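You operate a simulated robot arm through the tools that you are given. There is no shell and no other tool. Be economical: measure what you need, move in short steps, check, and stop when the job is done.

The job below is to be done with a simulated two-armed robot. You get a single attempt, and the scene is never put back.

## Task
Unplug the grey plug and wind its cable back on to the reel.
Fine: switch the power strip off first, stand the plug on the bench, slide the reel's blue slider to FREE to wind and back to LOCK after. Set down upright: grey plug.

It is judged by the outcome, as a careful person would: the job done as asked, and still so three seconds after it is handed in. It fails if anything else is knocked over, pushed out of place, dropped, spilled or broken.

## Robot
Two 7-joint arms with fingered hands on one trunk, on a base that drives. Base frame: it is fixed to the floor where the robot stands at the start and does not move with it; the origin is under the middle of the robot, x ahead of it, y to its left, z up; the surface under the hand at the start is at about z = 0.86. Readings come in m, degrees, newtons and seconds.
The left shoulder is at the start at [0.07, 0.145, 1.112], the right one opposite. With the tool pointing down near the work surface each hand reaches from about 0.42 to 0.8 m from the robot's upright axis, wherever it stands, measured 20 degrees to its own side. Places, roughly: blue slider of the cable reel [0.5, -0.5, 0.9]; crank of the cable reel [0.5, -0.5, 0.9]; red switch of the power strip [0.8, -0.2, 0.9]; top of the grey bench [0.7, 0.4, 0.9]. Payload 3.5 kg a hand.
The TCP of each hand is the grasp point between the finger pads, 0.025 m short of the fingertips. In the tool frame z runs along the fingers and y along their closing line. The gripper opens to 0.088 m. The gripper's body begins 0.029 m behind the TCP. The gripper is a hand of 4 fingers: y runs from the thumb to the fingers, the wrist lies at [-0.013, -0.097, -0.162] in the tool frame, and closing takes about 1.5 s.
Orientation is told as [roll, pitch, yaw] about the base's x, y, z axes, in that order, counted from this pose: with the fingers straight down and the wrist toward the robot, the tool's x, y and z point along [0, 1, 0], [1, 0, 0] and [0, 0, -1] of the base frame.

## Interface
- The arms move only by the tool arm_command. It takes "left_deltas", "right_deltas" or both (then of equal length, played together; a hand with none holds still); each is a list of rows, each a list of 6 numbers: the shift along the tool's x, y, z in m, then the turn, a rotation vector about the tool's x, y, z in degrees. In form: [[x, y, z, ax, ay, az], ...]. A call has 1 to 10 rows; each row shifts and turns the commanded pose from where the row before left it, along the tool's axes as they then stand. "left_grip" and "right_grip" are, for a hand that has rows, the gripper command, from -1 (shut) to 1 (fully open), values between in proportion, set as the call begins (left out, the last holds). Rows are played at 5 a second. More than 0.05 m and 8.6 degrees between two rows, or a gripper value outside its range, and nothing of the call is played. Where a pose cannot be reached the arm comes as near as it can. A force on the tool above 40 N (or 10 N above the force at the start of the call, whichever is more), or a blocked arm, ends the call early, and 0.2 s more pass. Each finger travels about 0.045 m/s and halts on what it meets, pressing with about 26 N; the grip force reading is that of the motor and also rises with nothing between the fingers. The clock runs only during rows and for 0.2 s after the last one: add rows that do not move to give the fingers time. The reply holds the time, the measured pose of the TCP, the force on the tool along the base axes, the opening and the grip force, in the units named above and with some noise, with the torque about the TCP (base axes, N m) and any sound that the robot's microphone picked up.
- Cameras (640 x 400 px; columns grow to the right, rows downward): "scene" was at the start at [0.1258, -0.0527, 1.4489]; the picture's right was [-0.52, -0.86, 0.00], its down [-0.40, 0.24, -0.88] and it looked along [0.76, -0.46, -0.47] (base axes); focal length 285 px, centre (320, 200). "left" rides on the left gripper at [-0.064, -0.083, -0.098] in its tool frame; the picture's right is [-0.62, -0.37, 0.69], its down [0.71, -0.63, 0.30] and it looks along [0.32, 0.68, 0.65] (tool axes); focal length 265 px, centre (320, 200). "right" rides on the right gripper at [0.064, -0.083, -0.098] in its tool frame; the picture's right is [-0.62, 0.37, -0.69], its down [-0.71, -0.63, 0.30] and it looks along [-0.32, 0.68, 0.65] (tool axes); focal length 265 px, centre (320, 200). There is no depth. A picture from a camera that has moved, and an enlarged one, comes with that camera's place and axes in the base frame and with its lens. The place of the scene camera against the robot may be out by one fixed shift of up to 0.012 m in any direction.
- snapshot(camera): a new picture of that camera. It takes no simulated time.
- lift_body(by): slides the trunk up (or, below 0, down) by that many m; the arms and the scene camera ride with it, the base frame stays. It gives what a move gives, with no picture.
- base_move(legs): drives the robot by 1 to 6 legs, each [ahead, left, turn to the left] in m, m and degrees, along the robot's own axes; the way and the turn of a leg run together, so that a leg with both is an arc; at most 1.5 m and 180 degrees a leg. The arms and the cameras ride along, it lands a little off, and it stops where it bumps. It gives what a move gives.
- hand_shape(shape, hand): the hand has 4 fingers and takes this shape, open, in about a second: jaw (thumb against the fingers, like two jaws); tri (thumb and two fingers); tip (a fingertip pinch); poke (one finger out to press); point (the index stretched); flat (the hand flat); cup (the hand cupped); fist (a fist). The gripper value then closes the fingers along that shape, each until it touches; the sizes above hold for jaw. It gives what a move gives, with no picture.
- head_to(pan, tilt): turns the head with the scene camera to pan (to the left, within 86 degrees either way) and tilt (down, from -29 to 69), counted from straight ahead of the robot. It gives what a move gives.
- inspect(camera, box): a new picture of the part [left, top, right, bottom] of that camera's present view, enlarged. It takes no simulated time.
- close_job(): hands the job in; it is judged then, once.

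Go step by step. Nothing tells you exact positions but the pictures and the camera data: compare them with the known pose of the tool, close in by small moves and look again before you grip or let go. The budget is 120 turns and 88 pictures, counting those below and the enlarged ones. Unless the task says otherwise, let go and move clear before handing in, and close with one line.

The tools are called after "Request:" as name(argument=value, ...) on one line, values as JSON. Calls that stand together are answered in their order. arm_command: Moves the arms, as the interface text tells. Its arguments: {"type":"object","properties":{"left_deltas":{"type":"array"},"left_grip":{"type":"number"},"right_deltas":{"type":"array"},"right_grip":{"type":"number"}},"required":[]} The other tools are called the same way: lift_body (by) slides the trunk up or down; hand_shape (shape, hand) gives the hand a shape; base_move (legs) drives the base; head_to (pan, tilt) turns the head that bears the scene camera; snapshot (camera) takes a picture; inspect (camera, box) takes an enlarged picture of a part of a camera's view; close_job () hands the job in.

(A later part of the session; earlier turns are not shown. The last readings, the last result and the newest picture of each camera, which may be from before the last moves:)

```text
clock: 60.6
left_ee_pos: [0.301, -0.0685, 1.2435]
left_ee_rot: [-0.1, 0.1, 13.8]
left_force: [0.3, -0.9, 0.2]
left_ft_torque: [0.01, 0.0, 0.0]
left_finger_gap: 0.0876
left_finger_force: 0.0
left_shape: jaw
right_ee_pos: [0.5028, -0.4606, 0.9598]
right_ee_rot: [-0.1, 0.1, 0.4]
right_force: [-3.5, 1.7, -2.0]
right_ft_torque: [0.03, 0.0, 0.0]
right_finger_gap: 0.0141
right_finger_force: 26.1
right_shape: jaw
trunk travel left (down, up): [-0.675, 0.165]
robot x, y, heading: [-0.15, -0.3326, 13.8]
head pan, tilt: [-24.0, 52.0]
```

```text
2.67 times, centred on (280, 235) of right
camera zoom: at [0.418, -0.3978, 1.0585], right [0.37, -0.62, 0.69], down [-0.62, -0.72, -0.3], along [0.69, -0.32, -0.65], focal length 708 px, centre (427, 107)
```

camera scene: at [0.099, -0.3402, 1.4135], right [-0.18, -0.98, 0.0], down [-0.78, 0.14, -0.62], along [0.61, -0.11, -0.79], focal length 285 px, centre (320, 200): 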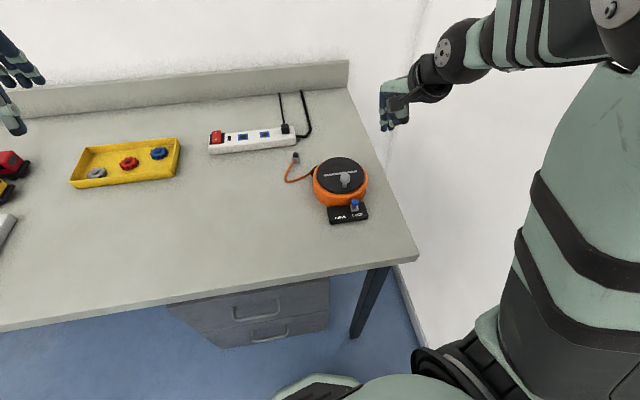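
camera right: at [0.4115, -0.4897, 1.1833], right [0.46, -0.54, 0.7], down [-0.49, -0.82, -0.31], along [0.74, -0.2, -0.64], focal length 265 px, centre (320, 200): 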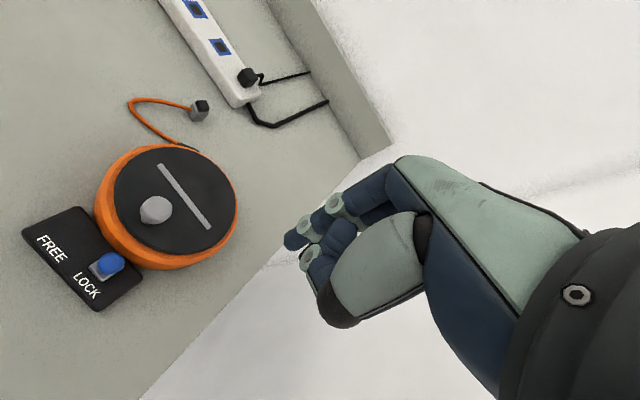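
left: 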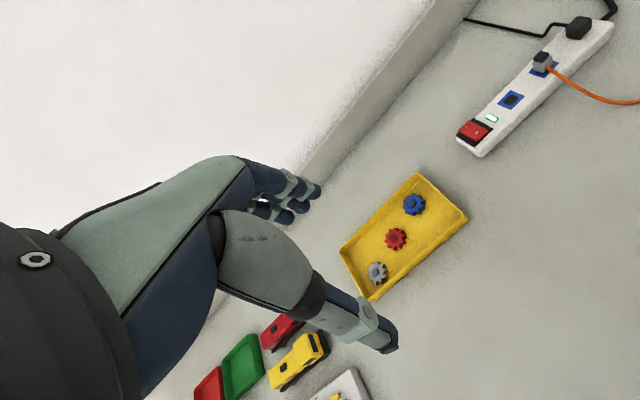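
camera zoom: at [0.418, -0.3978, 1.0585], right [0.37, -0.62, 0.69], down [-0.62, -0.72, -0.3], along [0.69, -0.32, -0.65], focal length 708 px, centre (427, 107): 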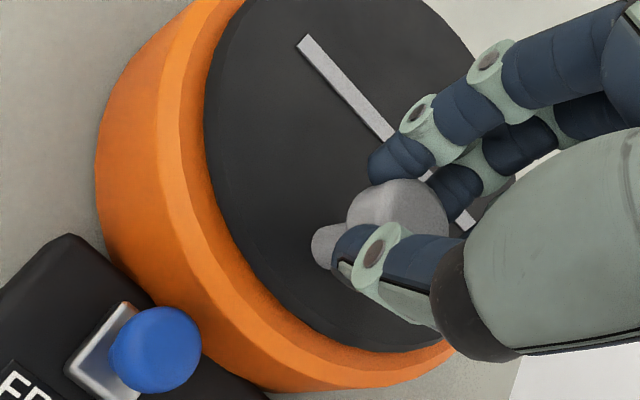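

The knob is gripped. I'll try a quarter turn clockwise (knob toward +y) and see what the cable does.

Request:
arm_command(right_deltas=[[0.0066, 0.0006, 0, 0, 0, 0], [0.0064, 0.002, 0, 0, 0, 0], [0.006, 0.0032, 0, 0, 0, 0], [0.005, 0.0042, 0, 0, 0, 0], [0.0042, 0.005, 0, 0, 0, 0], [0.0032, 0.006, 0, 0, 0, 0], [0.002, 0.0064, 0, 0, 0, 0], [0.0006, 0.0066, 0, 0, 0, 0]])

Request:
inspect(camera="scene", box=[290, 90, 430, 190])

```text
clock: 62.4
left_ee_pos: [0.3011, -0.0683, 1.2438]
left_ee_rot: [-0.1, 0.1, 13.8]
left_force: [0.7, 0.5, -0.3]
left_ft_torque: [-0.01, -0.01, -0.03]
left_finger_gap: 0.0876
left_finger_force: 0.0
left_shape: jaw
right_ee_pos: [0.5378, -0.4282, 0.9601]
right_ee_rot: [0.0, 0.0, 0.4]
right_force: [-0.5, 0.0, 1.2]
right_ft_torque: [0.0, 0.0, -0.01]
right_finger_gap: 0.0111
right_finger_force: 26.1
right_shape: jaw
trunk travel left (down, up): [-0.675, 0.165]
robot x, y, heading: [-0.1541, -0.3305, 13.8]
head pan, tilt: [-24.0, 52.0]
```

```text
4.00 times, centred on (360, 140) of scene
camera zoom: at [-0.0299, -0.3407, 1.4134], right [-0.18, -0.98, 0.0], down [-0.78, 0.14, -0.62], along [0.61, -0.11, -0.79], focal length 1140 px, centre (160, 440)
```

zoom: 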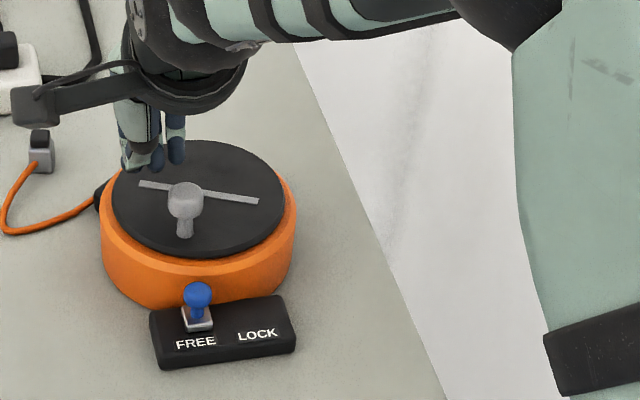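

The disc turned about 28° and then the round knob slipped out sideways from the flat pinch. I'll rise, use the three-point "tri" shape for a caging grip, and look at it over the knob.

Request:
arm_command(right_deltas=[[0, 0, -0.03, 0, 0, 0], [0, 0, -0.03, 0, 0, 0], [-0.0145, -0.031, 0, 0, 0, 0], [0, 0, 0, 0, 0, 0]])

Request:
hand_shape(hand="right", shape="tri")

Request:
inspect(camera="right", box=[160, 140, 480, 340])

Request:
inspect(camera="scene", box=[290, 90, 430, 190])

```text
clock: 63.4
left_ee_pos: [0.3022, -0.0688, 1.2444]
left_ee_rot: [-0.2, 0.0, 13.8]
left_force: [-0.3, -1.1, -0.4]
left_ft_torque: [0.04, 0.02, 0.01]
left_finger_gap: 0.0874
left_finger_force: 0.0
left_shape: jaw
right_ee_pos: [0.5057, -0.4416, 1.0223]
right_ee_rot: [0.0, 0.0, 0.4]
right_force: [-1.0, 1.0, 0.5]
right_ft_torque: [0.01, -0.02, 0.0]
right_finger_gap: 0.011
right_finger_force: 26.3
right_shape: jaw
trunk travel left (down, up): [-0.675, 0.165]
robot x, y, heading: [-0.1543, -0.3346, 14.1]
head pan, tilt: [-24.0, 52.0]
```

```text
clock: 64.3
left_ee_pos: [0.3018, -0.0685, 1.2435]
left_ee_rot: [-0.1, 0.0, 13.8]
left_force: [0.6, 0.2, 0.1]
left_ft_torque: [0.0, 0.0, -0.02]
left_finger_gap: 0.0878
left_finger_force: 0.1
left_shape: jaw
right_ee_pos: [0.5055, -0.4426, 1.0232]
right_ee_rot: [0.0, 0.0, 0.4]
right_force: [0.1, 0.1, 0.5]
right_ft_torque: [-0.02, 0.01, 0.0]
right_finger_gap: 0.0875
right_finger_force: 0.0
right_shape: tri
trunk travel left (down, up): [-0.675, 0.165]
robot x, y, heading: [-0.153, -0.3338, 14.1]
head pan, tilt: [-24.0, 52.0]
```

```text
2.00 times, centred on (320, 240) of right
camera zoom: at [0.4197, -0.3789, 1.1204], right [0.37, -0.62, 0.69], down [-0.62, -0.72, -0.3], along [0.69, -0.32, -0.65], focal length 531 px, centre (320, 120)
```

zoom: 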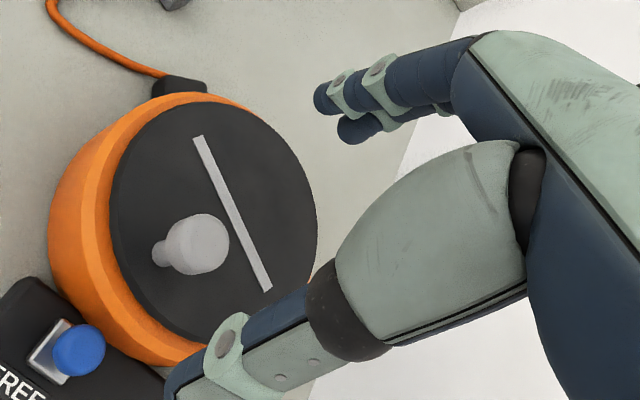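

```text
4.00 times, centred on (360, 140) of scene
camera zoom: at [-0.0304, -0.3411, 1.4135], right [-0.18, -0.98, 0.0], down [-0.78, 0.14, -0.62], along [0.61, -0.11, -0.79], focal length 1140 px, centre (160, 440)
```

zoom: 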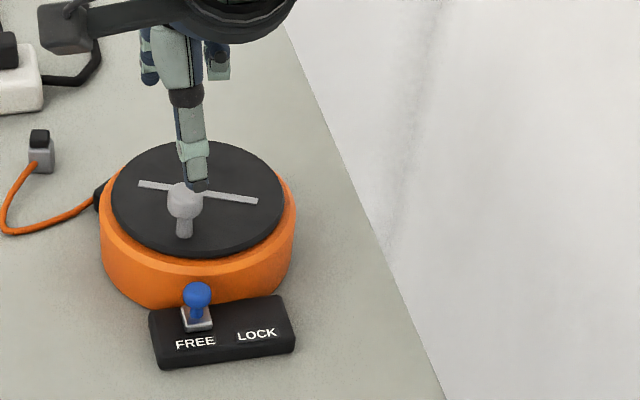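

The disc turned 23° and its bar pivots about (0.5415, -0.4595), giving a crank radius of about 36 mm; the knob is now at about (0.5085, -0.445). I'll lower with the tri grip and close.

Request:
arm_command(right_deltas=[[-0.0025, 0.003, 0.02, 0, 0, 0], [0, 0, 0.022, 0, 0, 0], [0, 0, 0.02, 0, 0, 0], [0, 0, 0, 0, 0, 0]], right_grip=0.4)

Request:
arm_command(right_deltas=[[0, 0, 0, 0, 0, 0], [0, 0, 0, 0, 0, 0], [0, 0, 0, 0, 0, 0], [0, 0, 0, 0, 0, 0], [0, 0, 0, 0, 0, 0], [0, 0, 0, 0, 0, 0], [0, 0, 0, 0, 0, 0]], right_grip=-1)

Request:
inspect(camera="right", box=[160, 160, 400, 310])

```text
clock: 65.3
left_ee_pos: [0.3019, -0.0694, 1.2438]
left_ee_rot: [0.0, -0.1, 13.7]
left_force: [0.0, 0.4, -0.5]
left_ft_torque: [0.0, 0.0, 0.0]
left_finger_gap: 0.0876
left_finger_force: 0.0
left_shape: jaw
right_ee_pos: [0.5108, -0.444, 0.9597]
right_ee_rot: [0.1, 0.0, 0.4]
right_force: [0.4, -1.0, -0.4]
right_ft_torque: [-0.01, -0.04, -0.03]
right_finger_gap: 0.062
right_finger_force: 0.1
right_shape: tri
trunk travel left (down, up): [-0.675, 0.165]
robot x, y, heading: [-0.1494, -0.3313, 13.7]
head pan, tilt: [-24.0, 52.0]
```

```text
clock: 66.9
left_ee_pos: [0.3025, -0.0681, 1.244]
left_ee_rot: [-0.1, 0.0, 13.9]
left_force: [1.1, 0.2, 0.3]
left_ft_torque: [-0.01, 0.0, 0.04]
left_finger_gap: 0.0878
left_finger_force: 0.1
left_shape: jaw
right_ee_pos: [0.509, -0.4431, 0.96]
right_ee_rot: [0.0, 0.1, 0.5]
right_force: [-5.8, 3.9, -3.3]
right_ft_torque: [0.05, 0.12, 0.03]
right_finger_gap: 0.0101
right_finger_force: 25.8
right_shape: tri
trunk travel left (down, up): [-0.675, 0.165]
robot x, y, heading: [-0.1489, -0.3354, 13.5]
head pan, tilt: [-24.0, 52.0]
```

```text
2.67 times, centred on (280, 235) of right
camera zoom: at [0.4239, -0.3798, 1.0577], right [0.37, -0.62, 0.69], down [-0.62, -0.72, -0.3], along [0.69, -0.32, -0.65], focal length 708 px, centre (427, 107)
```

zoom: 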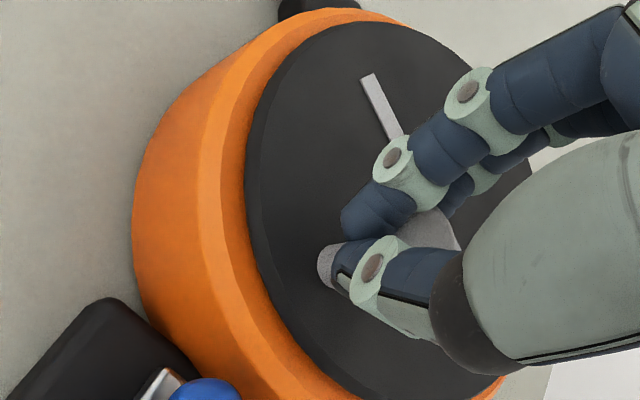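

The pinch landed on the near side of the knob. I'll open, shift 8 mm toward −y to centre it, and close again.

Request:
arm_command(right_deltas=[[0, 0, 0, 0, 0, 0], [0, 0, 0, 0, 0, 0], [-0.009, 0.0, 0, 0, 0, 0], [0, 0, 0, 0, 0, 0]], right_grip=0.2)

Request:
arm_command(right_deltas=[[0, 0, 0, 0, 0, 0], [0, 0, 0, 0, 0, 0], [0, 0, 0, 0, 0, 0], [0, 0, 0, 0, 0, 0], [0, 0, 0, 0, 0, 0], [0, 0, 0, 0, 0, 0]], right_grip=-1)

Request:
inspect(camera="right", box=[160, 160, 400, 310])

```text
clock: 67.9
left_ee_pos: [0.3018, -0.0702, 1.2434]
left_ee_rot: [-0.2, -0.1, 13.8]
left_force: [0.1, -0.2, 0.6]
left_ft_torque: [-0.02, 0.01, 0.0]
left_finger_gap: 0.0876
left_finger_force: 0.0
left_shape: jaw
right_ee_pos: [0.5089, -0.4546, 0.9606]
right_ee_rot: [0.0, 0.0, 0.4]
right_force: [-0.6, 0.4, 0.3]
right_ft_torque: [-0.01, -0.02, 0.01]
right_finger_gap: 0.0525
right_finger_force: 0.0
right_shape: tri
trunk travel left (down, up): [-0.675, 0.165]
robot x, y, heading: [-0.1506, -0.3347, 13.6]
head pan, tilt: [-24.0, 52.0]
```

```text
clock: 69.3
left_ee_pos: [0.3004, -0.0687, 1.2437]
left_ee_rot: [0.0, 0.0, 13.9]
left_force: [0.9, 0.9, 0.2]
left_ft_torque: [0.02, 0.02, 0.01]
left_finger_gap: 0.0876
left_finger_force: 0.1
left_shape: jaw
right_ee_pos: [0.5092, -0.4547, 0.9583]
right_ee_rot: [0.0, -0.1, 0.4]
right_force: [-0.5, -0.5, -1.9]
right_ft_torque: [0.0, -0.04, -0.01]
right_finger_gap: 0.0144
right_finger_force: 25.6
right_shape: tri
trunk travel left (down, up): [-0.675, 0.165]
robot x, y, heading: [-0.1493, -0.3327, 13.8]
head pan, tilt: [-24.0, 52.0]
```

```text
2.67 times, centred on (280, 235) of right
camera zoom: at [0.4241, -0.3904, 1.0584], right [0.37, -0.62, 0.69], down [-0.63, -0.72, -0.3], along [0.69, -0.32, -0.65], focal length 708 px, centre (427, 107)
```

zoom: 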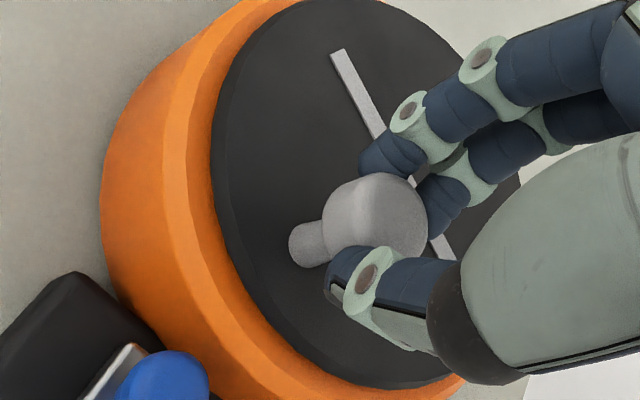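

Now the knob is nested between thumb and two fingers. I'll crank clockwise along the corrected circle for the next quarter turn.

Request:
arm_command(right_deltas=[[0.0062, 0.0034, 0, 0, 0, 0], [0.0054, 0.0046, 0, 0, 0, 0], [0.0044, 0.0055, 0, 0, 0, 0], [0.0032, 0.0063, 0, 0, 0, 0], [0.0019, 0.0068, 0, 0, 0, 0], [0.0006, 0.007, 0, 0, 0, 0], [-0.0008, 0.007, 0, 0, 0, 0], [-0.0022, 0.0067, 0, 0, 0, 0]])

Request:
snapshot(camera="right")

```text
clock: 71.1
left_ee_pos: [0.3019, -0.0669, 1.2438]
left_ee_rot: [-0.1, 0.0, 13.9]
left_force: [0.1, -0.9, -1.4]
left_ft_torque: [-0.01, 0.02, 0.0]
left_finger_gap: 0.0877
left_finger_force: 0.1
left_shape: jaw
right_ee_pos: [0.556, -0.4319, 0.9586]
right_ee_rot: [0.1, 0.1, 0.6]
right_force: [-1.9, 2.6, -4.4]
right_ft_torque: [-0.09, -0.05, -0.11]
right_finger_gap: 0.0112
right_finger_force: 26.1
right_shape: tri
trunk travel left (down, up): [-0.675, 0.165]
robot x, y, heading: [-0.1495, -0.3288, 13.9]
head pan, tilt: [-24.0, 52.0]
```

```text
23 pictures are left
camera right: at [0.4723, -0.3691, 1.0568], right [0.38, -0.62, 0.69], down [-0.62, -0.72, -0.3], along [0.69, -0.32, -0.66], focal length 265 px, centre (320, 200)
```

right: 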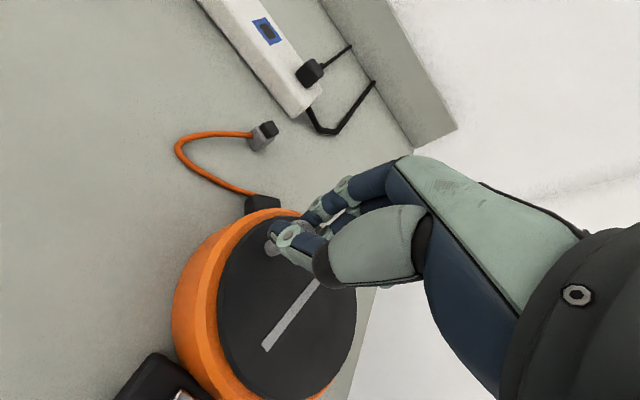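

The crank followed. I'll carry on clockwise for the next stretch and watch the grip reading.

Request:
arm_command(right_deltas=[[-0.006, 0.0095, 0, 0, 0, 0], [-0.0087, 0.0072, 0, 0, 0, 0], [-0.0105, 0.0041, 0, 0, 0, 0], [-0.0112, 0.0007, 0, 0, 0, 0], [-0.0109, -0.0028, 0, 0, 0, 0]])

Request:
inspect(camera="right", box=[100, 60, 420, 380])

```text
clock: 72.3
left_ee_pos: [0.3012, -0.0708, 1.2438]
left_ee_rot: [0.0, 0.1, 13.8]
left_force: [0.0, 0.8, -0.1]
left_ft_torque: [0.0, 0.02, -0.01]
left_finger_gap: 0.0873
left_finger_force: 0.0
left_shape: jaw
right_ee_pos: [0.576, -0.483, 0.9593]
right_ee_rot: [0.1, 0.0, 0.5]
right_force: [0.3, -0.7, -0.4]
right_ft_torque: [-0.02, 0.01, 0.0]
right_finger_gap: 0.0106
right_finger_force: 25.9
right_shape: tri
trunk travel left (down, up): [-0.675, 0.165]
robot x, y, heading: [-0.1489, -0.3348, 13.6]
head pan, tilt: [-24.0, 52.0]
```

```text
1.25 times, centred on (260, 220) of right
camera zoom: at [0.4925, -0.4189, 1.0574], right [0.37, -0.62, 0.69], down [-0.63, -0.72, -0.31], along [0.69, -0.32, -0.65], focal length 332 px, centre (395, 175)
```

zoom: 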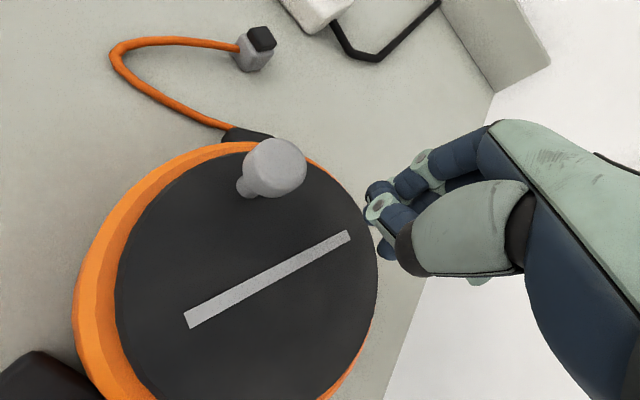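

The knob slipped out again past the quarter turn. I'll change method: push the knob around with a single poking finger that trails it on the circle. First rise, reshape and look at knob and cable.

Request:
arm_command(right_deltas=[[0, 0, -0.035, 0, 0, 0], [0, 0, -0.035, 0, 0, 0], [-0.03, -0.02, 0, 0, 0, 0]])

Request:
hand_shape(hand="right", shape="poke")

Request:
inspect(camera="scene", box=[290, 90, 430, 190])

Request:
inspect(camera="right", box=[100, 60, 420, 380])

```text
clock: 73.1
left_ee_pos: [0.3023, -0.0707, 1.2446]
left_ee_rot: [-0.1, -0.1, 13.9]
left_force: [-0.2, -0.1, 0.7]
left_ft_torque: [-0.02, 0.04, 0.02]
left_finger_gap: 0.0877
left_finger_force: 0.0
left_shape: jaw
right_ee_pos: [0.556, -0.5147, 1.027]
right_ee_rot: [0.2, -0.1, 0.3]
right_force: [-0.7, 0.0, 0.5]
right_ft_torque: [0.0, -0.02, -0.02]
right_finger_gap: 0.0105
right_finger_force: 25.9
right_shape: tri
trunk travel left (down, up): [-0.675, 0.165]
robot x, y, heading: [-0.1484, -0.3336, 13.7]
head pan, tilt: [-24.0, 52.0]
```

```text
clock: 74.0
left_ee_pos: [0.3021, -0.0688, 1.244]
left_ee_rot: [-0.1, 0.0, 13.8]
left_force: [-0.2, 0.0, 0.1]
left_ft_torque: [-0.02, -0.02, 0.02]
left_finger_gap: 0.0876
left_finger_force: 0.2
left_shape: jaw
right_ee_pos: [0.5577, -0.5123, 1.0272]
right_ee_rot: [-0.1, 0.1, 0.3]
right_force: [-0.4, -0.3, -1.0]
right_ft_torque: [0.0, 0.02, -0.02]
right_finger_gap: 0.0
right_finger_force: 0.1
right_shape: poke
trunk travel left (down, up): [-0.675, 0.165]
robot x, y, heading: [-0.1532, -0.334, 13.9]
head pan, tilt: [-24.0, 52.0]
```

```text
4.00 times, centred on (360, 140) of scene
camera zoom: at [-0.0301, -0.3407, 1.4134], right [-0.18, -0.98, 0.0], down [-0.78, 0.14, -0.62], along [0.61, -0.11, -0.79], focal length 1140 px, centre (160, 440)
```

zoom: 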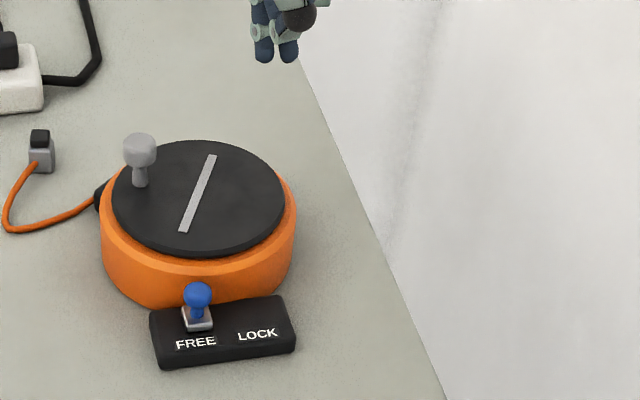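

```text
1.25 times, centred on (260, 220) of right
camera zoom: at [0.4724, -0.449, 1.1256], right [0.37, -0.62, 0.69], down [-0.62, -0.72, -0.3], along [0.69, -0.32, -0.65], focal length 332 px, centre (395, 175)
```

zoom: 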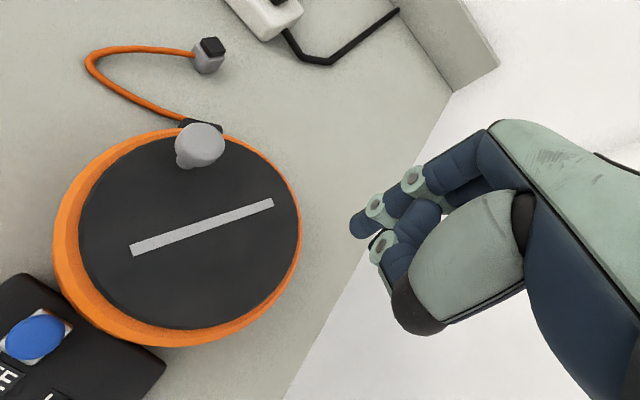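

The disc has turned 115° in all; centre (0.5415, -0.4595), radius 38 mm, knob now at θ≈64°. I'll put the poking finger behind it on a 43 mm circle and push clockwise.

Request:
arm_command(right_deltas=[[0.031, -0.0103, 0, 0, 0, 0], [0.031, -0.0103, 0, 0, 0, 0], [0.031, -0.0103, 0, 0, 0, 0], [0, 0, 0.022, 0, 0, 0], [0, 0, 0.022, 0, 0, 0], [0, 0, 0.021, 0, 0, 0], [0, 0, 0, 0, 0, 0]])

Request:
inspect(camera="right", box=[140, 100, 420, 340])

```text
clock: 75.6
left_ee_pos: [0.3017, -0.0692, 1.244]
left_ee_rot: [0.0, -0.1, 13.8]
left_force: [0.2, 1.1, 0.2]
left_ft_torque: [0.03, -0.03, -0.01]
left_finger_gap: 0.0875
left_finger_force: 0.0
left_shape: jaw
right_ee_pos: [0.5279, -0.4223, 0.9608]
right_ee_rot: [0.0, 0.0, 0.4]
right_force: [0.0, 0.6, 0.0]
right_ft_torque: [-0.01, -0.01, -0.01]
right_finger_gap: 0.0001
right_finger_force: 0.1
right_shape: poke
trunk travel left (down, up): [-0.675, 0.165]
robot x, y, heading: [-0.1509, -0.3379, 13.7]
head pan, tilt: [-24.0, 52.0]
```

```text
1.67 times, centred on (280, 220) of right
camera zoom: at [0.4417, -0.3583, 1.0595], right [0.37, -0.62, 0.69], down [-0.62, -0.72, -0.3], along [0.69, -0.32, -0.65], focal length 442 px, centre (387, 167)
```

zoom: 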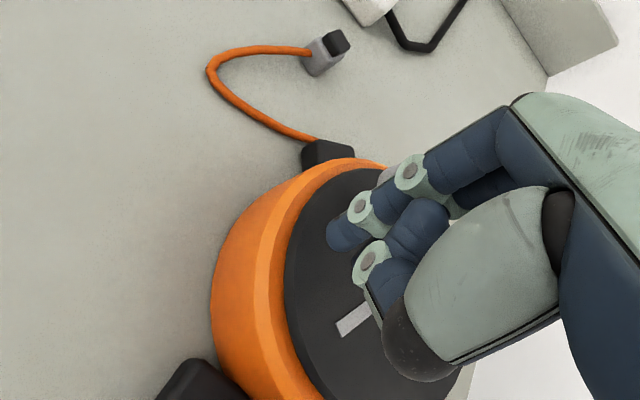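

The finger is down behind the knob without contact. Pushing clockwise along the circle.

Request:
arm_command(right_deltas=[[0.0024, 0.011, 0, 0, 0, 0], [-0.0005, 0.0112, 0, 0, 0, 0], [-0.0034, 0.0107, 0, 0, 0, 0], [-0.006, 0.0095, 0, 0, 0, 0], [-0.0083, 0.0076, 0, 0, 0, 0], [-0.01, 0.0052, 0, 0, 0, 0], [-0.011, 0.0024, 0, 0, 0, 0]])

Request:
inspect(camera="right", box=[100, 60, 420, 340])

```text
clock: 77.2
left_ee_pos: [0.3017, -0.0688, 1.2438]
left_ee_rot: [0.0, 0.0, 13.9]
left_force: [-0.3, 0.2, 0.1]
left_ft_torque: [0.0, 0.0, 0.0]
left_finger_gap: 0.0878
left_finger_force: 0.1
left_shape: jaw
right_ee_pos: [0.5834, -0.4558, 0.9624]
right_ee_rot: [0.2, 0.0, 0.4]
right_force: [0.3, 0.5, -0.2]
right_ft_torque: [0.0, -0.02, 0.02]
right_finger_gap: 0.0
right_finger_force: 0.1
right_shape: poke
trunk travel left (down, up): [-0.675, 0.165]
robot x, y, heading: [-0.1528, -0.3368, 14.1]
head pan, tilt: [-24.0, 52.0]
```

```text
1.43 times, centred on (260, 200) of right
camera zoom: at [0.4981, -0.393, 1.0608], right [0.37, -0.62, 0.69], down [-0.63, -0.72, -0.3], along [0.69, -0.32, -0.65], focal length 379 px, centre (406, 200)
```

zoom: 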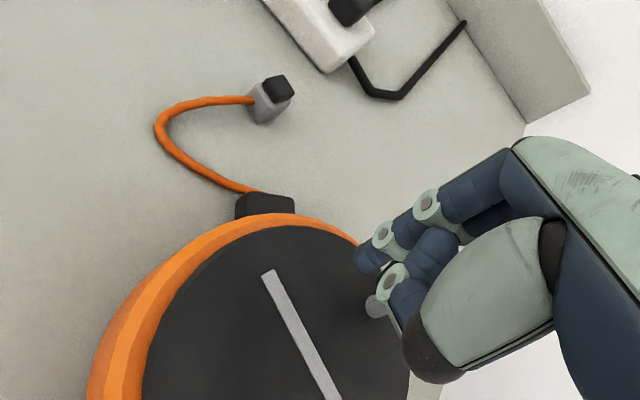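

It works: the knob is being pushed round and the cable loop is visibly shorter. Continuing clockwise.

Request:
arm_command(right_deltas=[[-0.0112, -0.0005, 0, 0, 0, 0], [-0.0107, -0.0034, 0, 0, 0, 0], [-0.0095, -0.006, 0, 0, 0, 0], [-0.0076, -0.0083, 0, 0, 0, 0], [-0.0052, -0.01, 0, 0, 0, 0], [-0.0024, -0.011, 0, 0, 0, 0], [0.0005, -0.0112, 0, 0, 0, 0], [0.0034, -0.0107, 0, 0, 0, 0]])

Request:
inspect(camera="scene", box=[280, 80, 440, 200])

```text
clock: 79.0
left_ee_pos: [0.301, -0.0697, 1.2448]
left_ee_rot: [0.0, -0.1, 13.8]
left_force: [0.4, 0.0, 0.1]
left_ft_torque: [-0.03, 0.01, -0.02]
left_finger_gap: 0.0877
left_finger_force: 0.0
left_shape: jaw
right_ee_pos: [0.521, -0.4993, 0.9636]
right_ee_rot: [0.0, 0.0, 0.3]
right_force: [0.8, -0.2, 0.2]
right_ft_torque: [-0.01, -0.02, -0.03]
right_finger_gap: 0.0004
right_finger_force: 0.1
right_shape: poke
trunk travel left (down, up): [-0.675, 0.165]
robot x, y, heading: [-0.1509, -0.3336, 13.6]
head pan, tilt: [-24.0, 52.0]
```

```text
3.33 times, centred on (360, 140) of scene
camera zoom: at [-0.0305, -0.341, 1.4135], right [-0.18, -0.98, 0.0], down [-0.78, 0.14, -0.62], along [0.61, -0.11, -0.79], focal length 950 px, centre (187, 400)
```

zoom: 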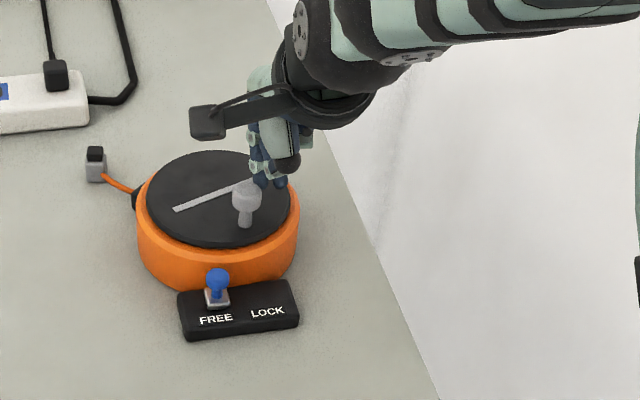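

The cable is now almost straight between the plug and the reel mouth, and the plug still stands. I'll look closely before deciding on any more winding.

Request:
inspect(camera="scene", box=[292, 112, 342, 150])

```text
10.53 times, centred on (317, 131) of scene
camera zoom: at [-0.0305, -0.341, 1.4135], right [-0.18, -0.98, 0.0], down [-0.78, 0.14, -0.62], along [0.61, -0.11, -0.79], focal length 3000 px, centre (352, 926)
```

zoom: 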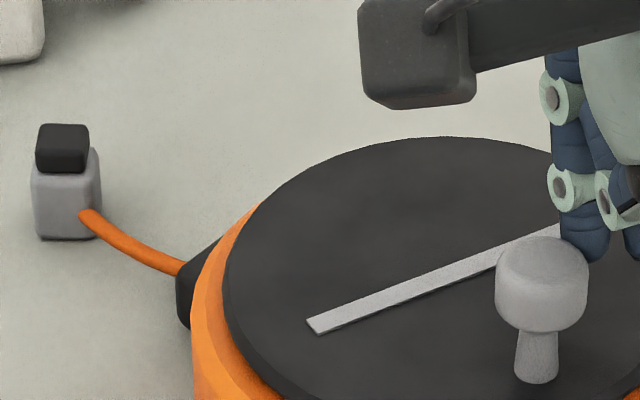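

About 5 cm of slightly slack cable remains, just what the standing plug needs, so winding is finished. I'll lift the finger off and go round to the FREE side of the slider to push it back to LOCK.

Request:
arm_command(right_deltas=[[0, 0, -0.02, 0, 0, 0], [0, 0, -0.03, 0, 0, 0], [0, 0, -0.03, 0, 0, 0], [0.032, -0.0243, 0, 0, 0, 0], [0.032, -0.0243, 0, 0, 0, 0], [0.032, -0.0243, 0, 0, 0, 0]])

Request:
arm_command(right_deltas=[[0, 0, 0, -7.7, 0, 0], [0, 0, 0, -7.7, 0, 0], [0, 0, 0, -7.7, 0, 0], [0, 0, 0, -7.7, 0, 0], [0, -0.0153, 0.0256, 0, 0, 0], [0, -0.0153, 0.0256, 0, 0, 0], [0, 0, 0, 0, 0, 0]])

Request:
snapshot(camera="right")

Request:
inspect(camera="scene", box=[290, 90, 430, 190])

```text
clock: 80.4
left_ee_pos: [0.3, -0.0682, 1.2445]
left_ee_rot: [0.0, 0.0, 13.7]
left_force: [-0.9, -0.6, -0.4]
left_ft_torque: [0.03, -0.02, 0.01]
left_finger_gap: 0.0876
left_finger_force: 0.2
left_shape: jaw
right_ee_pos: [0.4448, -0.4021, 1.0427]
right_ee_rot: [0.0, -0.1, 0.4]
right_force: [0.0, -0.2, -0.1]
right_ft_torque: [-0.01, 0.0, -0.02]
right_finger_gap: 0.0
right_finger_force: 0.1
right_shape: poke
trunk travel left (down, up): [-0.675, 0.165]
robot x, y, heading: [-0.1511, -0.3367, 14.0]
head pan, tilt: [-24.0, 52.0]
```

```text
clock: 82.0
left_ee_pos: [0.3019, -0.0687, 1.2447]
left_ee_rot: [-0.1, 0.0, 13.8]
left_force: [-0.1, -0.2, 0.3]
left_ft_torque: [-0.01, 0.01, 0.0]
left_finger_gap: 0.0875
left_finger_force: 0.0
left_shape: jaw
right_ee_pos: [0.448, -0.4059, 0.9852]
right_ee_rot: [0.1, -30.9, 0.3]
right_force: [-0.2, 0.7, -0.4]
right_ft_torque: [0.0, 0.03, -0.03]
right_finger_gap: 0.0001
right_finger_force: 0.1
right_shape: poke
trunk travel left (down, up): [-0.675, 0.165]
robot x, y, heading: [-0.1508, -0.3335, 13.8]
head pan, tilt: [-24.0, 52.0]
```

```text
15 pictures are left
camera right: at [0.3241, -0.3422, 1.0268], right [-0.03, -0.62, 0.78], down [-0.38, -0.72, -0.59], along [0.92, -0.32, -0.21], focal length 265 px, centre (320, 200)
```

right: 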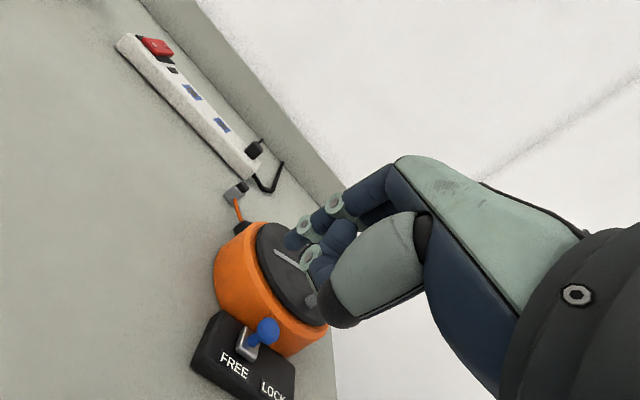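

```text
4.00 times, centred on (360, 140) of scene
camera zoom: at [-0.0312, -0.3409, 1.4135], right [-0.18, -0.98, 0.0], down [-0.78, 0.14, -0.62], along [0.61, -0.11, -0.79], focal length 1140 px, centre (160, 440)
```

zoom: 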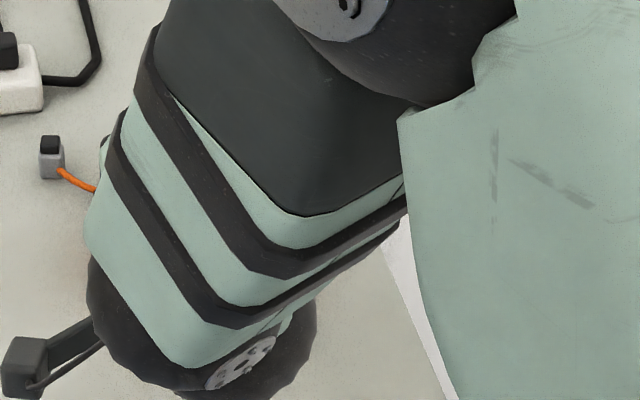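

The slider knob is at (0.466, -0.4475, 0.90) and the finger is on its FREE side. Lowering to its height, then pushing toward −y.

Request:
arm_command(right_deltas=[[0, -0.0102, 0.0171, 0, 0, 0], [0, -0.0102, 0.0171, 0, 0, 0], [0, -0.0102, 0.0171, 0, 0, 0], [0, 0, 0, 0, 0, 0]])

Request:
inspect(camera="right", box=[160, 140, 420, 400])

```text
clock: 83.0
left_ee_pos: [0.3006, -0.0682, 1.2435]
left_ee_rot: [-0.1, -0.1, 13.7]
left_force: [0.2, 0.6, -0.9]
left_ft_torque: [0.01, 0.0, 0.04]
left_finger_gap: 0.0875
left_finger_force: 0.1
left_shape: jaw
right_ee_pos: [0.4487, -0.4027, 0.926]
right_ee_rot: [0.1, -30.8, 0.3]
right_force: [-0.5, -0.2, -0.1]
right_ft_torque: [0.02, 0.03, 0.02]
right_finger_gap: 0.0
right_finger_force: 0.1
right_shape: poke
trunk travel left (down, up): [-0.675, 0.165]
robot x, y, heading: [-0.1493, -0.3318, 13.7]
head pan, tilt: [-24.0, 52.0]
```

```text
1.54 times, centred on (290, 270) of right
camera zoom: at [0.3253, -0.3395, 0.9677], right [-0.03, -0.62, 0.78], down [-0.38, -0.72, -0.58], along [0.92, -0.32, -0.21], focal length 408 px, centre (366, 92)
```

zoom: 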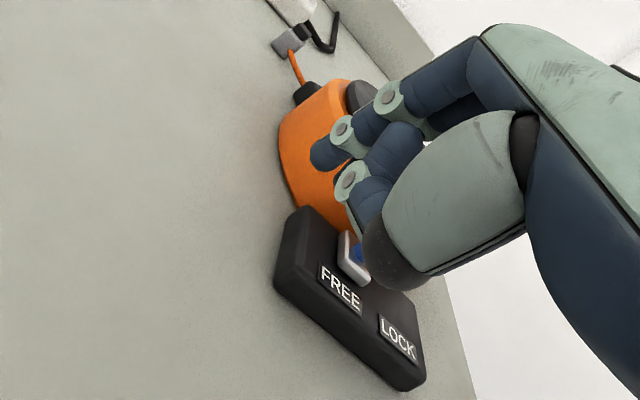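

The finger is level with the slider and beside it. Pushing toward LOCK.

Request:
arm_command(right_deltas=[[-0.006, 0, 0, 0, 0, 0], [-0.006, 0, 0, 0, 0, 0], [-0.006, 0, 0, 0, 0, 0], [-0.006, 0, 0, 0, 0, 0], [-0.006, 0, 0, 0, 0, 0], [-0.005, 0, 0, 0, 0, 0], [-0.005, 0, 0, 0, 0, 0], [-0.005, 0, 0, 0, 0, 0]])

Request:
inspect(camera="right", box=[160, 140, 420, 400])

```text
clock: 84.8
left_ee_pos: [0.3017, -0.0691, 1.244]
left_ee_rot: [-0.2, 0.0, 13.8]
left_force: [-0.4, 0.0, 1.3]
left_ft_torque: [-0.02, -0.04, 0.0]
left_finger_gap: 0.0876
left_finger_force: 0.0
left_shape: jaw
right_ee_pos: [0.4471, -0.4487, 0.9259]
right_ee_rot: [0.1, -30.9, 0.4]
right_force: [0.4, 0.4, -0.5]
right_ft_torque: [-0.01, -0.01, 0.01]
right_finger_gap: 0.0
right_finger_force: 0.1
right_shape: poke
trunk travel left (down, up): [-0.675, 0.165]
robot x, y, heading: [-0.1525, -0.3328, 13.7]
head pan, tilt: [-24.0, 52.0]
```

```text
1.54 times, centred on (290, 270) of right
camera zoom: at [0.3253, -0.3861, 0.9658], right [-0.03, -0.62, 0.78], down [-0.38, -0.72, -0.58], along [0.92, -0.32, -0.21], focal length 408 px, centre (366, 92)
```

zoom: 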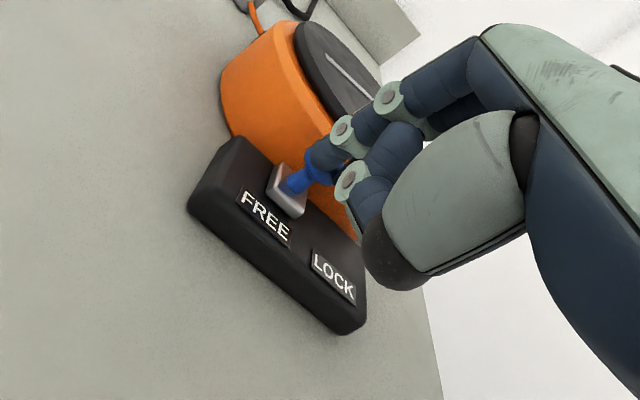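

The slider hasn't moved yet though the finger is at it with no force. I'll look closely at the contact.

Request:
inspect(camera="right", box=[240, 200, 340, 280])

Request:
inspect(camera="scene", box=[290, 120, 370, 180])

```text
5.00 times, centred on (290, 240) of right
camera zoom: at [0.3253, -0.3861, 0.9658], right [-0.03, -0.62, 0.78], down [-0.38, -0.72, -0.58], along [0.92, -0.32, -0.21], focal length 1327 px, centre (470, 0)
```

zoom: 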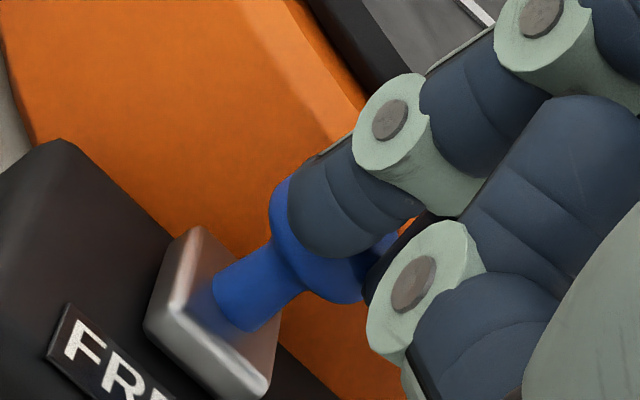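

```text
6.67 times, centred on (330, 150) of scene
camera zoom: at [-0.0301, -0.3413, 1.4134], right [-0.18, -0.98, 0.0], down [-0.78, 0.14, -0.62], along [0.61, -0.11, -0.79], focal length 1900 px, centre (253, 533)
```

zoom: 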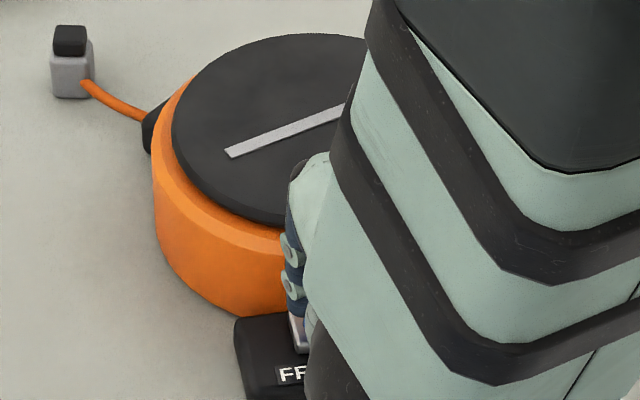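

The fingertip rides on the robot-side and top edge of the knob. I'll back off slightly, go 4 mm forward and 4 mm lower, and push again.

Request:
arm_command(right_deltas=[[0.01, 0, 0, 0, 0, 0], [0, 0.0014, 0.0055, 0, 0, 0], [-0.006, 0, 0, 0, 0, 0], [-0.006, 0, 0, 0, 0, 0], [-0.005, 0, 0, 0, 0, 0], [-0.005, 0, 0, 0, 0, 0]])

Request:
inspect(camera="right", box=[160, 140, 420, 400])

```text
clock: 86.2
left_ee_pos: [0.2959, -0.0688, 1.2463]
left_ee_rot: [-0.2, -0.3, 13.9]
left_force: [-0.2, -1.0, -1.0]
left_ft_torque: [0.04, 0.0, -0.02]
left_finger_gap: 0.0874
left_finger_force: 0.0
left_shape: jaw
right_ee_pos: [0.4489, -0.4596, 0.9237]
right_ee_rot: [0.0, -31.1, 0.5]
right_force: [-14.5, 0.2, 14.7]
right_ft_torque: [-0.15, 0.13, -0.14]
right_finger_gap: 0.0
right_finger_force: 0.3
right_shape: poke
trunk travel left (down, up): [-0.675, 0.165]
robot x, y, heading: [-0.1498, -0.3308, 13.9]
head pan, tilt: [-24.0, 52.0]
```

```text
1.54 times, centred on (290, 270) of right
camera zoom: at [0.3257, -0.397, 0.9645], right [-0.04, -0.62, 0.78], down [-0.38, -0.72, -0.59], along [0.93, -0.32, -0.21], focal length 408 px, centre (366, 92)
```

zoom: 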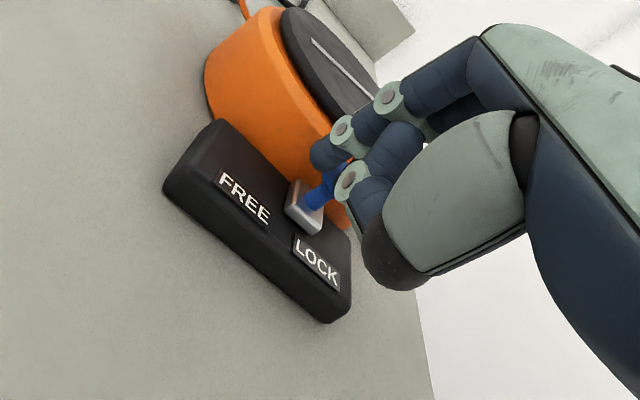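

The slider is about halfway back, but the tip presses forward and down at 15 N. I'll ease 2 mm and keep pushing toward LOCK.

Request:
arm_command(right_deltas=[[-0.003, -0.0007, -0.003, 0, 0, 0], [-0.005, 0, 0, 0, 0, 0], [-0.005, 0, 0, 0, 0, 0], [-0.004, 0, 0, 0, 0, 0]])

Request:
inspect(camera="right", box=[160, 140, 420, 400])

```text
clock: 87.2
left_ee_pos: [0.298, -0.0682, 1.2446]
left_ee_rot: [-0.1, -0.1, 13.9]
left_force: [-0.2, -0.6, -0.5]
left_ft_torque: [0.01, 0.01, 0.01]
left_finger_gap: 0.0877
left_finger_force: 0.0
left_shape: jaw
right_ee_pos: [0.4484, -0.4777, 0.9242]
right_ee_rot: [0.0, -30.9, 0.4]
right_force: [-7.2, 1.5, 3.6]
right_ft_torque: [0.01, 0.08, 0.0]
right_finger_gap: 0.0
right_finger_force: 0.1
right_shape: poke
trunk travel left (down, up): [-0.675, 0.165]
robot x, y, heading: [-0.1543, -0.3347, 13.6]
head pan, tilt: [-24.0, 52.0]
```

```text
1.54 times, centred on (290, 270) of right
camera zoom: at [0.3254, -0.4141, 0.9652], right [-0.04, -0.62, 0.78], down [-0.38, -0.72, -0.58], along [0.92, -0.32, -0.21], focal length 408 px, centre (366, 92)
```

zoom: 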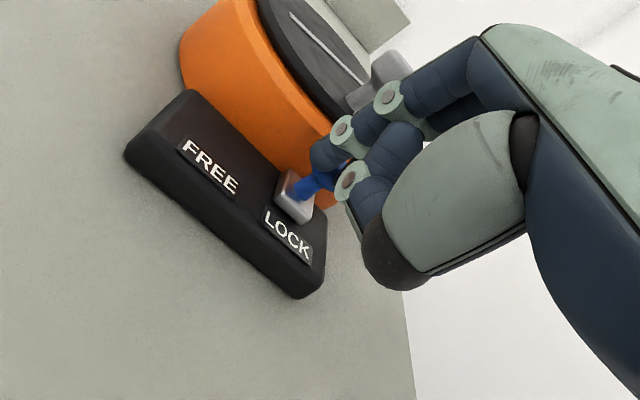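

Nearly at LOCK. A little more until the end stop is felt.

Request:
arm_command(right_deltas=[[-0.004, 0, 0, 0, 0, 0], [-0.004, 0, 0, 0, 0, 0], [-0.003, 0, 0, 0, 0, 0], [0, 0, 0, 0, 0, 0]])

Request:
inspect(camera="right", box=[160, 140, 420, 400])

```text
clock: 88.2
left_ee_pos: [0.2987, -0.0644, 1.2443]
left_ee_rot: [-0.3, -0.1, 13.9]
left_force: [0.8, -0.1, -0.8]
left_ft_torque: [0.0, -0.01, -0.01]
left_finger_gap: 0.0876
left_finger_force: 0.1
left_shape: jaw
right_ee_pos: [0.4481, -0.4823, 0.9234]
right_ee_rot: [0.1, -30.8, 0.6]
right_force: [-7.5, 15.8, 2.7]
right_ft_torque: [0.3, 0.16, 0.28]
right_finger_gap: 0.0001
right_finger_force: 0.1
right_shape: poke
trunk travel left (down, up): [-0.675, 0.165]
robot x, y, heading: [-0.151, -0.3299, 13.6]
head pan, tilt: [-24.0, 52.0]
```

```text
1.54 times, centred on (290, 270) of right
camera zoom: at [0.3253, -0.4207, 0.9651], right [-0.03, -0.62, 0.78], down [-0.38, -0.72, -0.59], along [0.93, -0.31, -0.21], focal length 408 px, centre (366, 92)
```

zoom: 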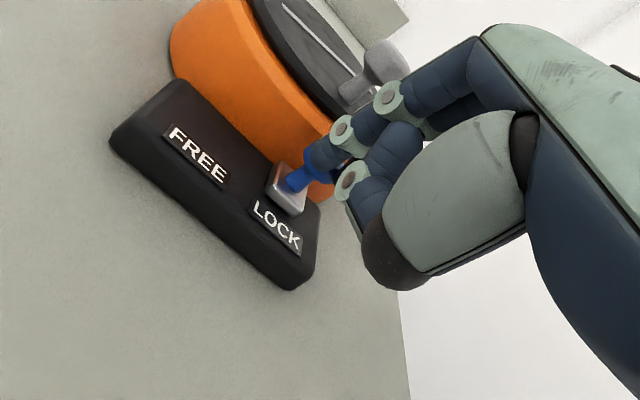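

15.8 N at the end stop: the slider is at LOCK. I'll back off, rise, and pull the arm clear for a final check.

Request:
arm_command(right_deltas=[[0.01, 0, 0, 0, 0, 0], [0.012, -0.003, -0.002, 0, 0, 0], [0, 0.0154, -0.0258, 0, 0, 0], [0, 0.0205, -0.0344, 0, 0, 0], [0, 0.0205, -0.0344, 0, 0, 0], [0, -0.03, -0.03, 0, 0, 0], [0, -0.03, -0.03, 0, 0, 0], [0, -0.02, -0.03, 0, 0, 0]])

Request:
inspect(camera="scene", box=[290, 90, 430, 190])

Request:
snapshot(camera="scene")

```text
clock: 90.0
left_ee_pos: [0.302, -0.0705, 1.2432]
left_ee_rot: [0.0, 0.0, 13.7]
left_force: [0.7, -0.7, -0.2]
left_ft_torque: [0.02, -0.01, 0.02]
left_finger_gap: 0.0874
left_finger_force: 0.0
left_shape: jaw
right_ee_pos: [0.3659, -0.4669, 1.0596]
right_ee_rot: [0.0, -30.6, 0.3]
right_force: [0.0, 0.1, -0.6]
right_ft_torque: [0.0, -0.03, 0.01]
right_finger_gap: 0.0
right_finger_force: 0.0
right_shape: poke
right hand out of reach, approached as far as the arm can: row 8
trunk travel left (down, up): [-0.675, 0.165]
robot x, y, heading: [-0.1512, -0.3342, 14.0]
head pan, tilt: [-24.0, 52.0]
```

```text
4.00 times, centred on (360, 140) of scene
camera zoom: at [-0.0287, -0.3426, 1.4133], right [-0.18, -0.98, 0.0], down [-0.78, 0.14, -0.61], along [0.6, -0.11, -0.79], focal length 1140 px, centre (160, 440)
```

zoom: 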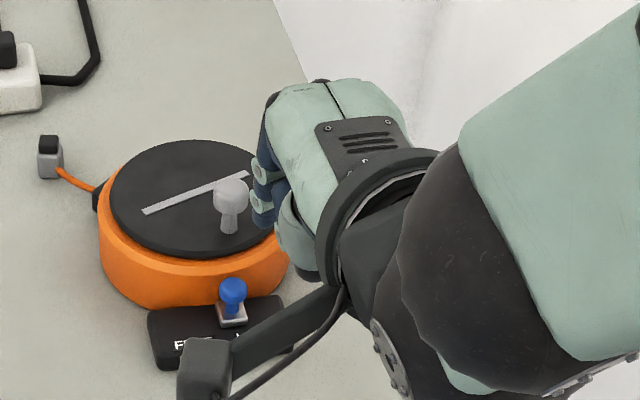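

```text
5 pictures are left
camera scene: at [-0.0287, -0.3426, 1.4133], right [-0.18, -0.98, 0.0], down [-0.78, 0.14, -0.61], along [0.6, -0.11, -0.79], focal length 285 px, centre (320, 200)
```

scene: 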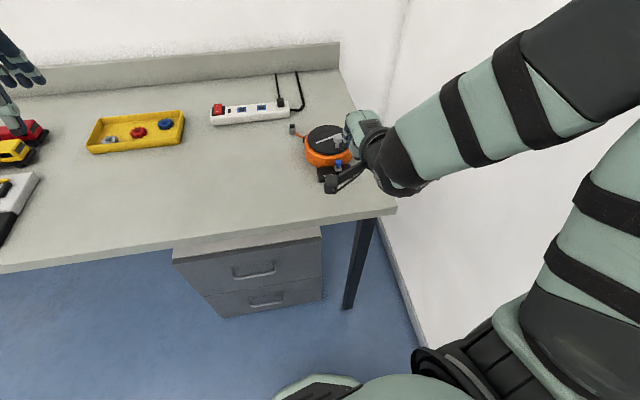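

By comparing with the earlier pictures, the slider now sits about 8 mm short of LOCK: it was caught between index and thumb and came back with the hand when I retreated. I'll approach it again from the FREE side and this time leave straight upward.

Request:
arm_command(right_deltas=[[0.0156, 0.0112, 0.0339, 0, 0, 0], [0.0156, 0.0112, 0.0339, 0, 0, 0], [0.0156, 0.0112, 0.0339, 0, 0, 0], [0, -0.011, 0.0183, 0, 0, 0], [0, -0.011, 0.0183, 0, 0, 0], [0, -0.011, 0.0183, 0, 0, 0], [0, 0, 0, 0, 0, 0]])

```text
clock: 91.6
left_ee_pos: [0.301, -0.0692, 1.2445]
left_ee_rot: [-0.1, 0.0, 13.8]
left_force: [0.8, 1.0, 0.7]
left_ft_torque: [-0.02, 0.0, 0.01]
left_finger_gap: 0.0877
left_finger_force: 0.0
left_shape: jaw
right_ee_pos: [0.4441, -0.42, 0.9261]
right_ee_rot: [0.1, -30.9, 0.4]
right_force: [0.8, -0.1, 0.1]
right_ft_torque: [-0.02, 0.02, 0.02]
right_finger_gap: 0.0
right_finger_force: 0.1
right_shape: poke
trunk travel left (down, up): [-0.675, 0.165]
robot x, y, heading: [-0.1548, -0.3317, 13.7]
head pan, tilt: [-24.0, 52.0]
```

The finger is down on the FREE side. Sliding in toward the knob as before.

Request:
arm_command(right_deltas=[[-0.0064, 0.001, 0.001, 0, 0, 0], [-0.0064, 0, 0, 0, 0, 0], [-0.0064, 0, 0, 0, 0, 0], [-0.0064, 0, 0, 0, 0, 0], [-0.0064, 0, 0, 0, 0, 0], [-0.006, 0, 0, 0, 0, 0], [-0.006, 0, 0, 0, 0, 0]])

Request:
inspect(camera="right", box=[220, 180, 360, 300])

```text
clock: 93.2
left_ee_pos: [0.3006, -0.0697, 1.2444]
left_ee_rot: [0.0, 0.0, 13.7]
left_force: [0.4, 0.0, 0.3]
left_ft_torque: [-0.01, 0.03, -0.03]
left_finger_gap: 0.0877
left_finger_force: 0.0
left_shape: jaw
right_ee_pos: [0.4466, -0.4641, 0.9272]
right_ee_rot: [0.0, -30.8, 0.5]
right_force: [-0.1, -0.1, -0.4]
right_ft_torque: [0.02, -0.01, 0.01]
right_finger_gap: 0.0001
right_finger_force: 0.1
right_shape: poke
trunk travel left (down, up): [-0.675, 0.165]
robot x, y, heading: [-0.1497, -0.3316, 13.9]
head pan, tilt: [-24.0, 52.0]
```

```text
3.33 times, centred on (290, 240) of right
camera zoom: at [0.3238, -0.401, 0.9679], right [-0.03, -0.62, 0.78], down [-0.38, -0.72, -0.58], along [0.92, -0.32, -0.21], focal length 885 px, centre (420, 67)
```

zoom: 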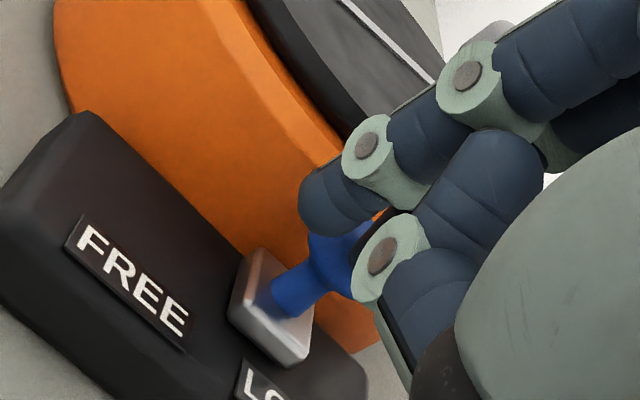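

The knob is just ahead of the index again. I'll lower 4 mm and push to the end stop.

Request:
arm_command(right_deltas=[[0, 0.0003, 0.0054, 0, 0, 0], [-0.006, 0, 0, 0, 0, 0], [-0.006, 0, 0, 0, 0, 0], [-0.005, 0, 0, 0, 0, 0], [-0.005, 0, 0, 0, 0, 0], [-0.003, 0, 0, 0, 0, 0], [0, 0, 0, 0, 0, 0]])

```text
clock: 94.8
left_ee_pos: [0.299, -0.0641, 1.2447]
left_ee_rot: [-0.4, -0.1, 13.9]
left_force: [-0.3, 0.4, 1.1]
left_ft_torque: [-0.01, 0.03, 0.01]
left_finger_gap: 0.0875
left_finger_force: 0.1
left_shape: jaw
right_ee_pos: [0.4475, -0.4844, 0.9236]
right_ee_rot: [0.2, -30.9, 0.5]
right_force: [-7.8, 16.2, 4.5]
right_ft_torque: [0.35, 0.09, 0.31]
right_finger_gap: 0.0
right_finger_force: 0.0
right_shape: poke
trunk travel left (down, up): [-0.675, 0.165]
robot x, y, heading: [-0.1498, -0.3358, 13.8]
head pan, tilt: [-24.0, 52.0]
```

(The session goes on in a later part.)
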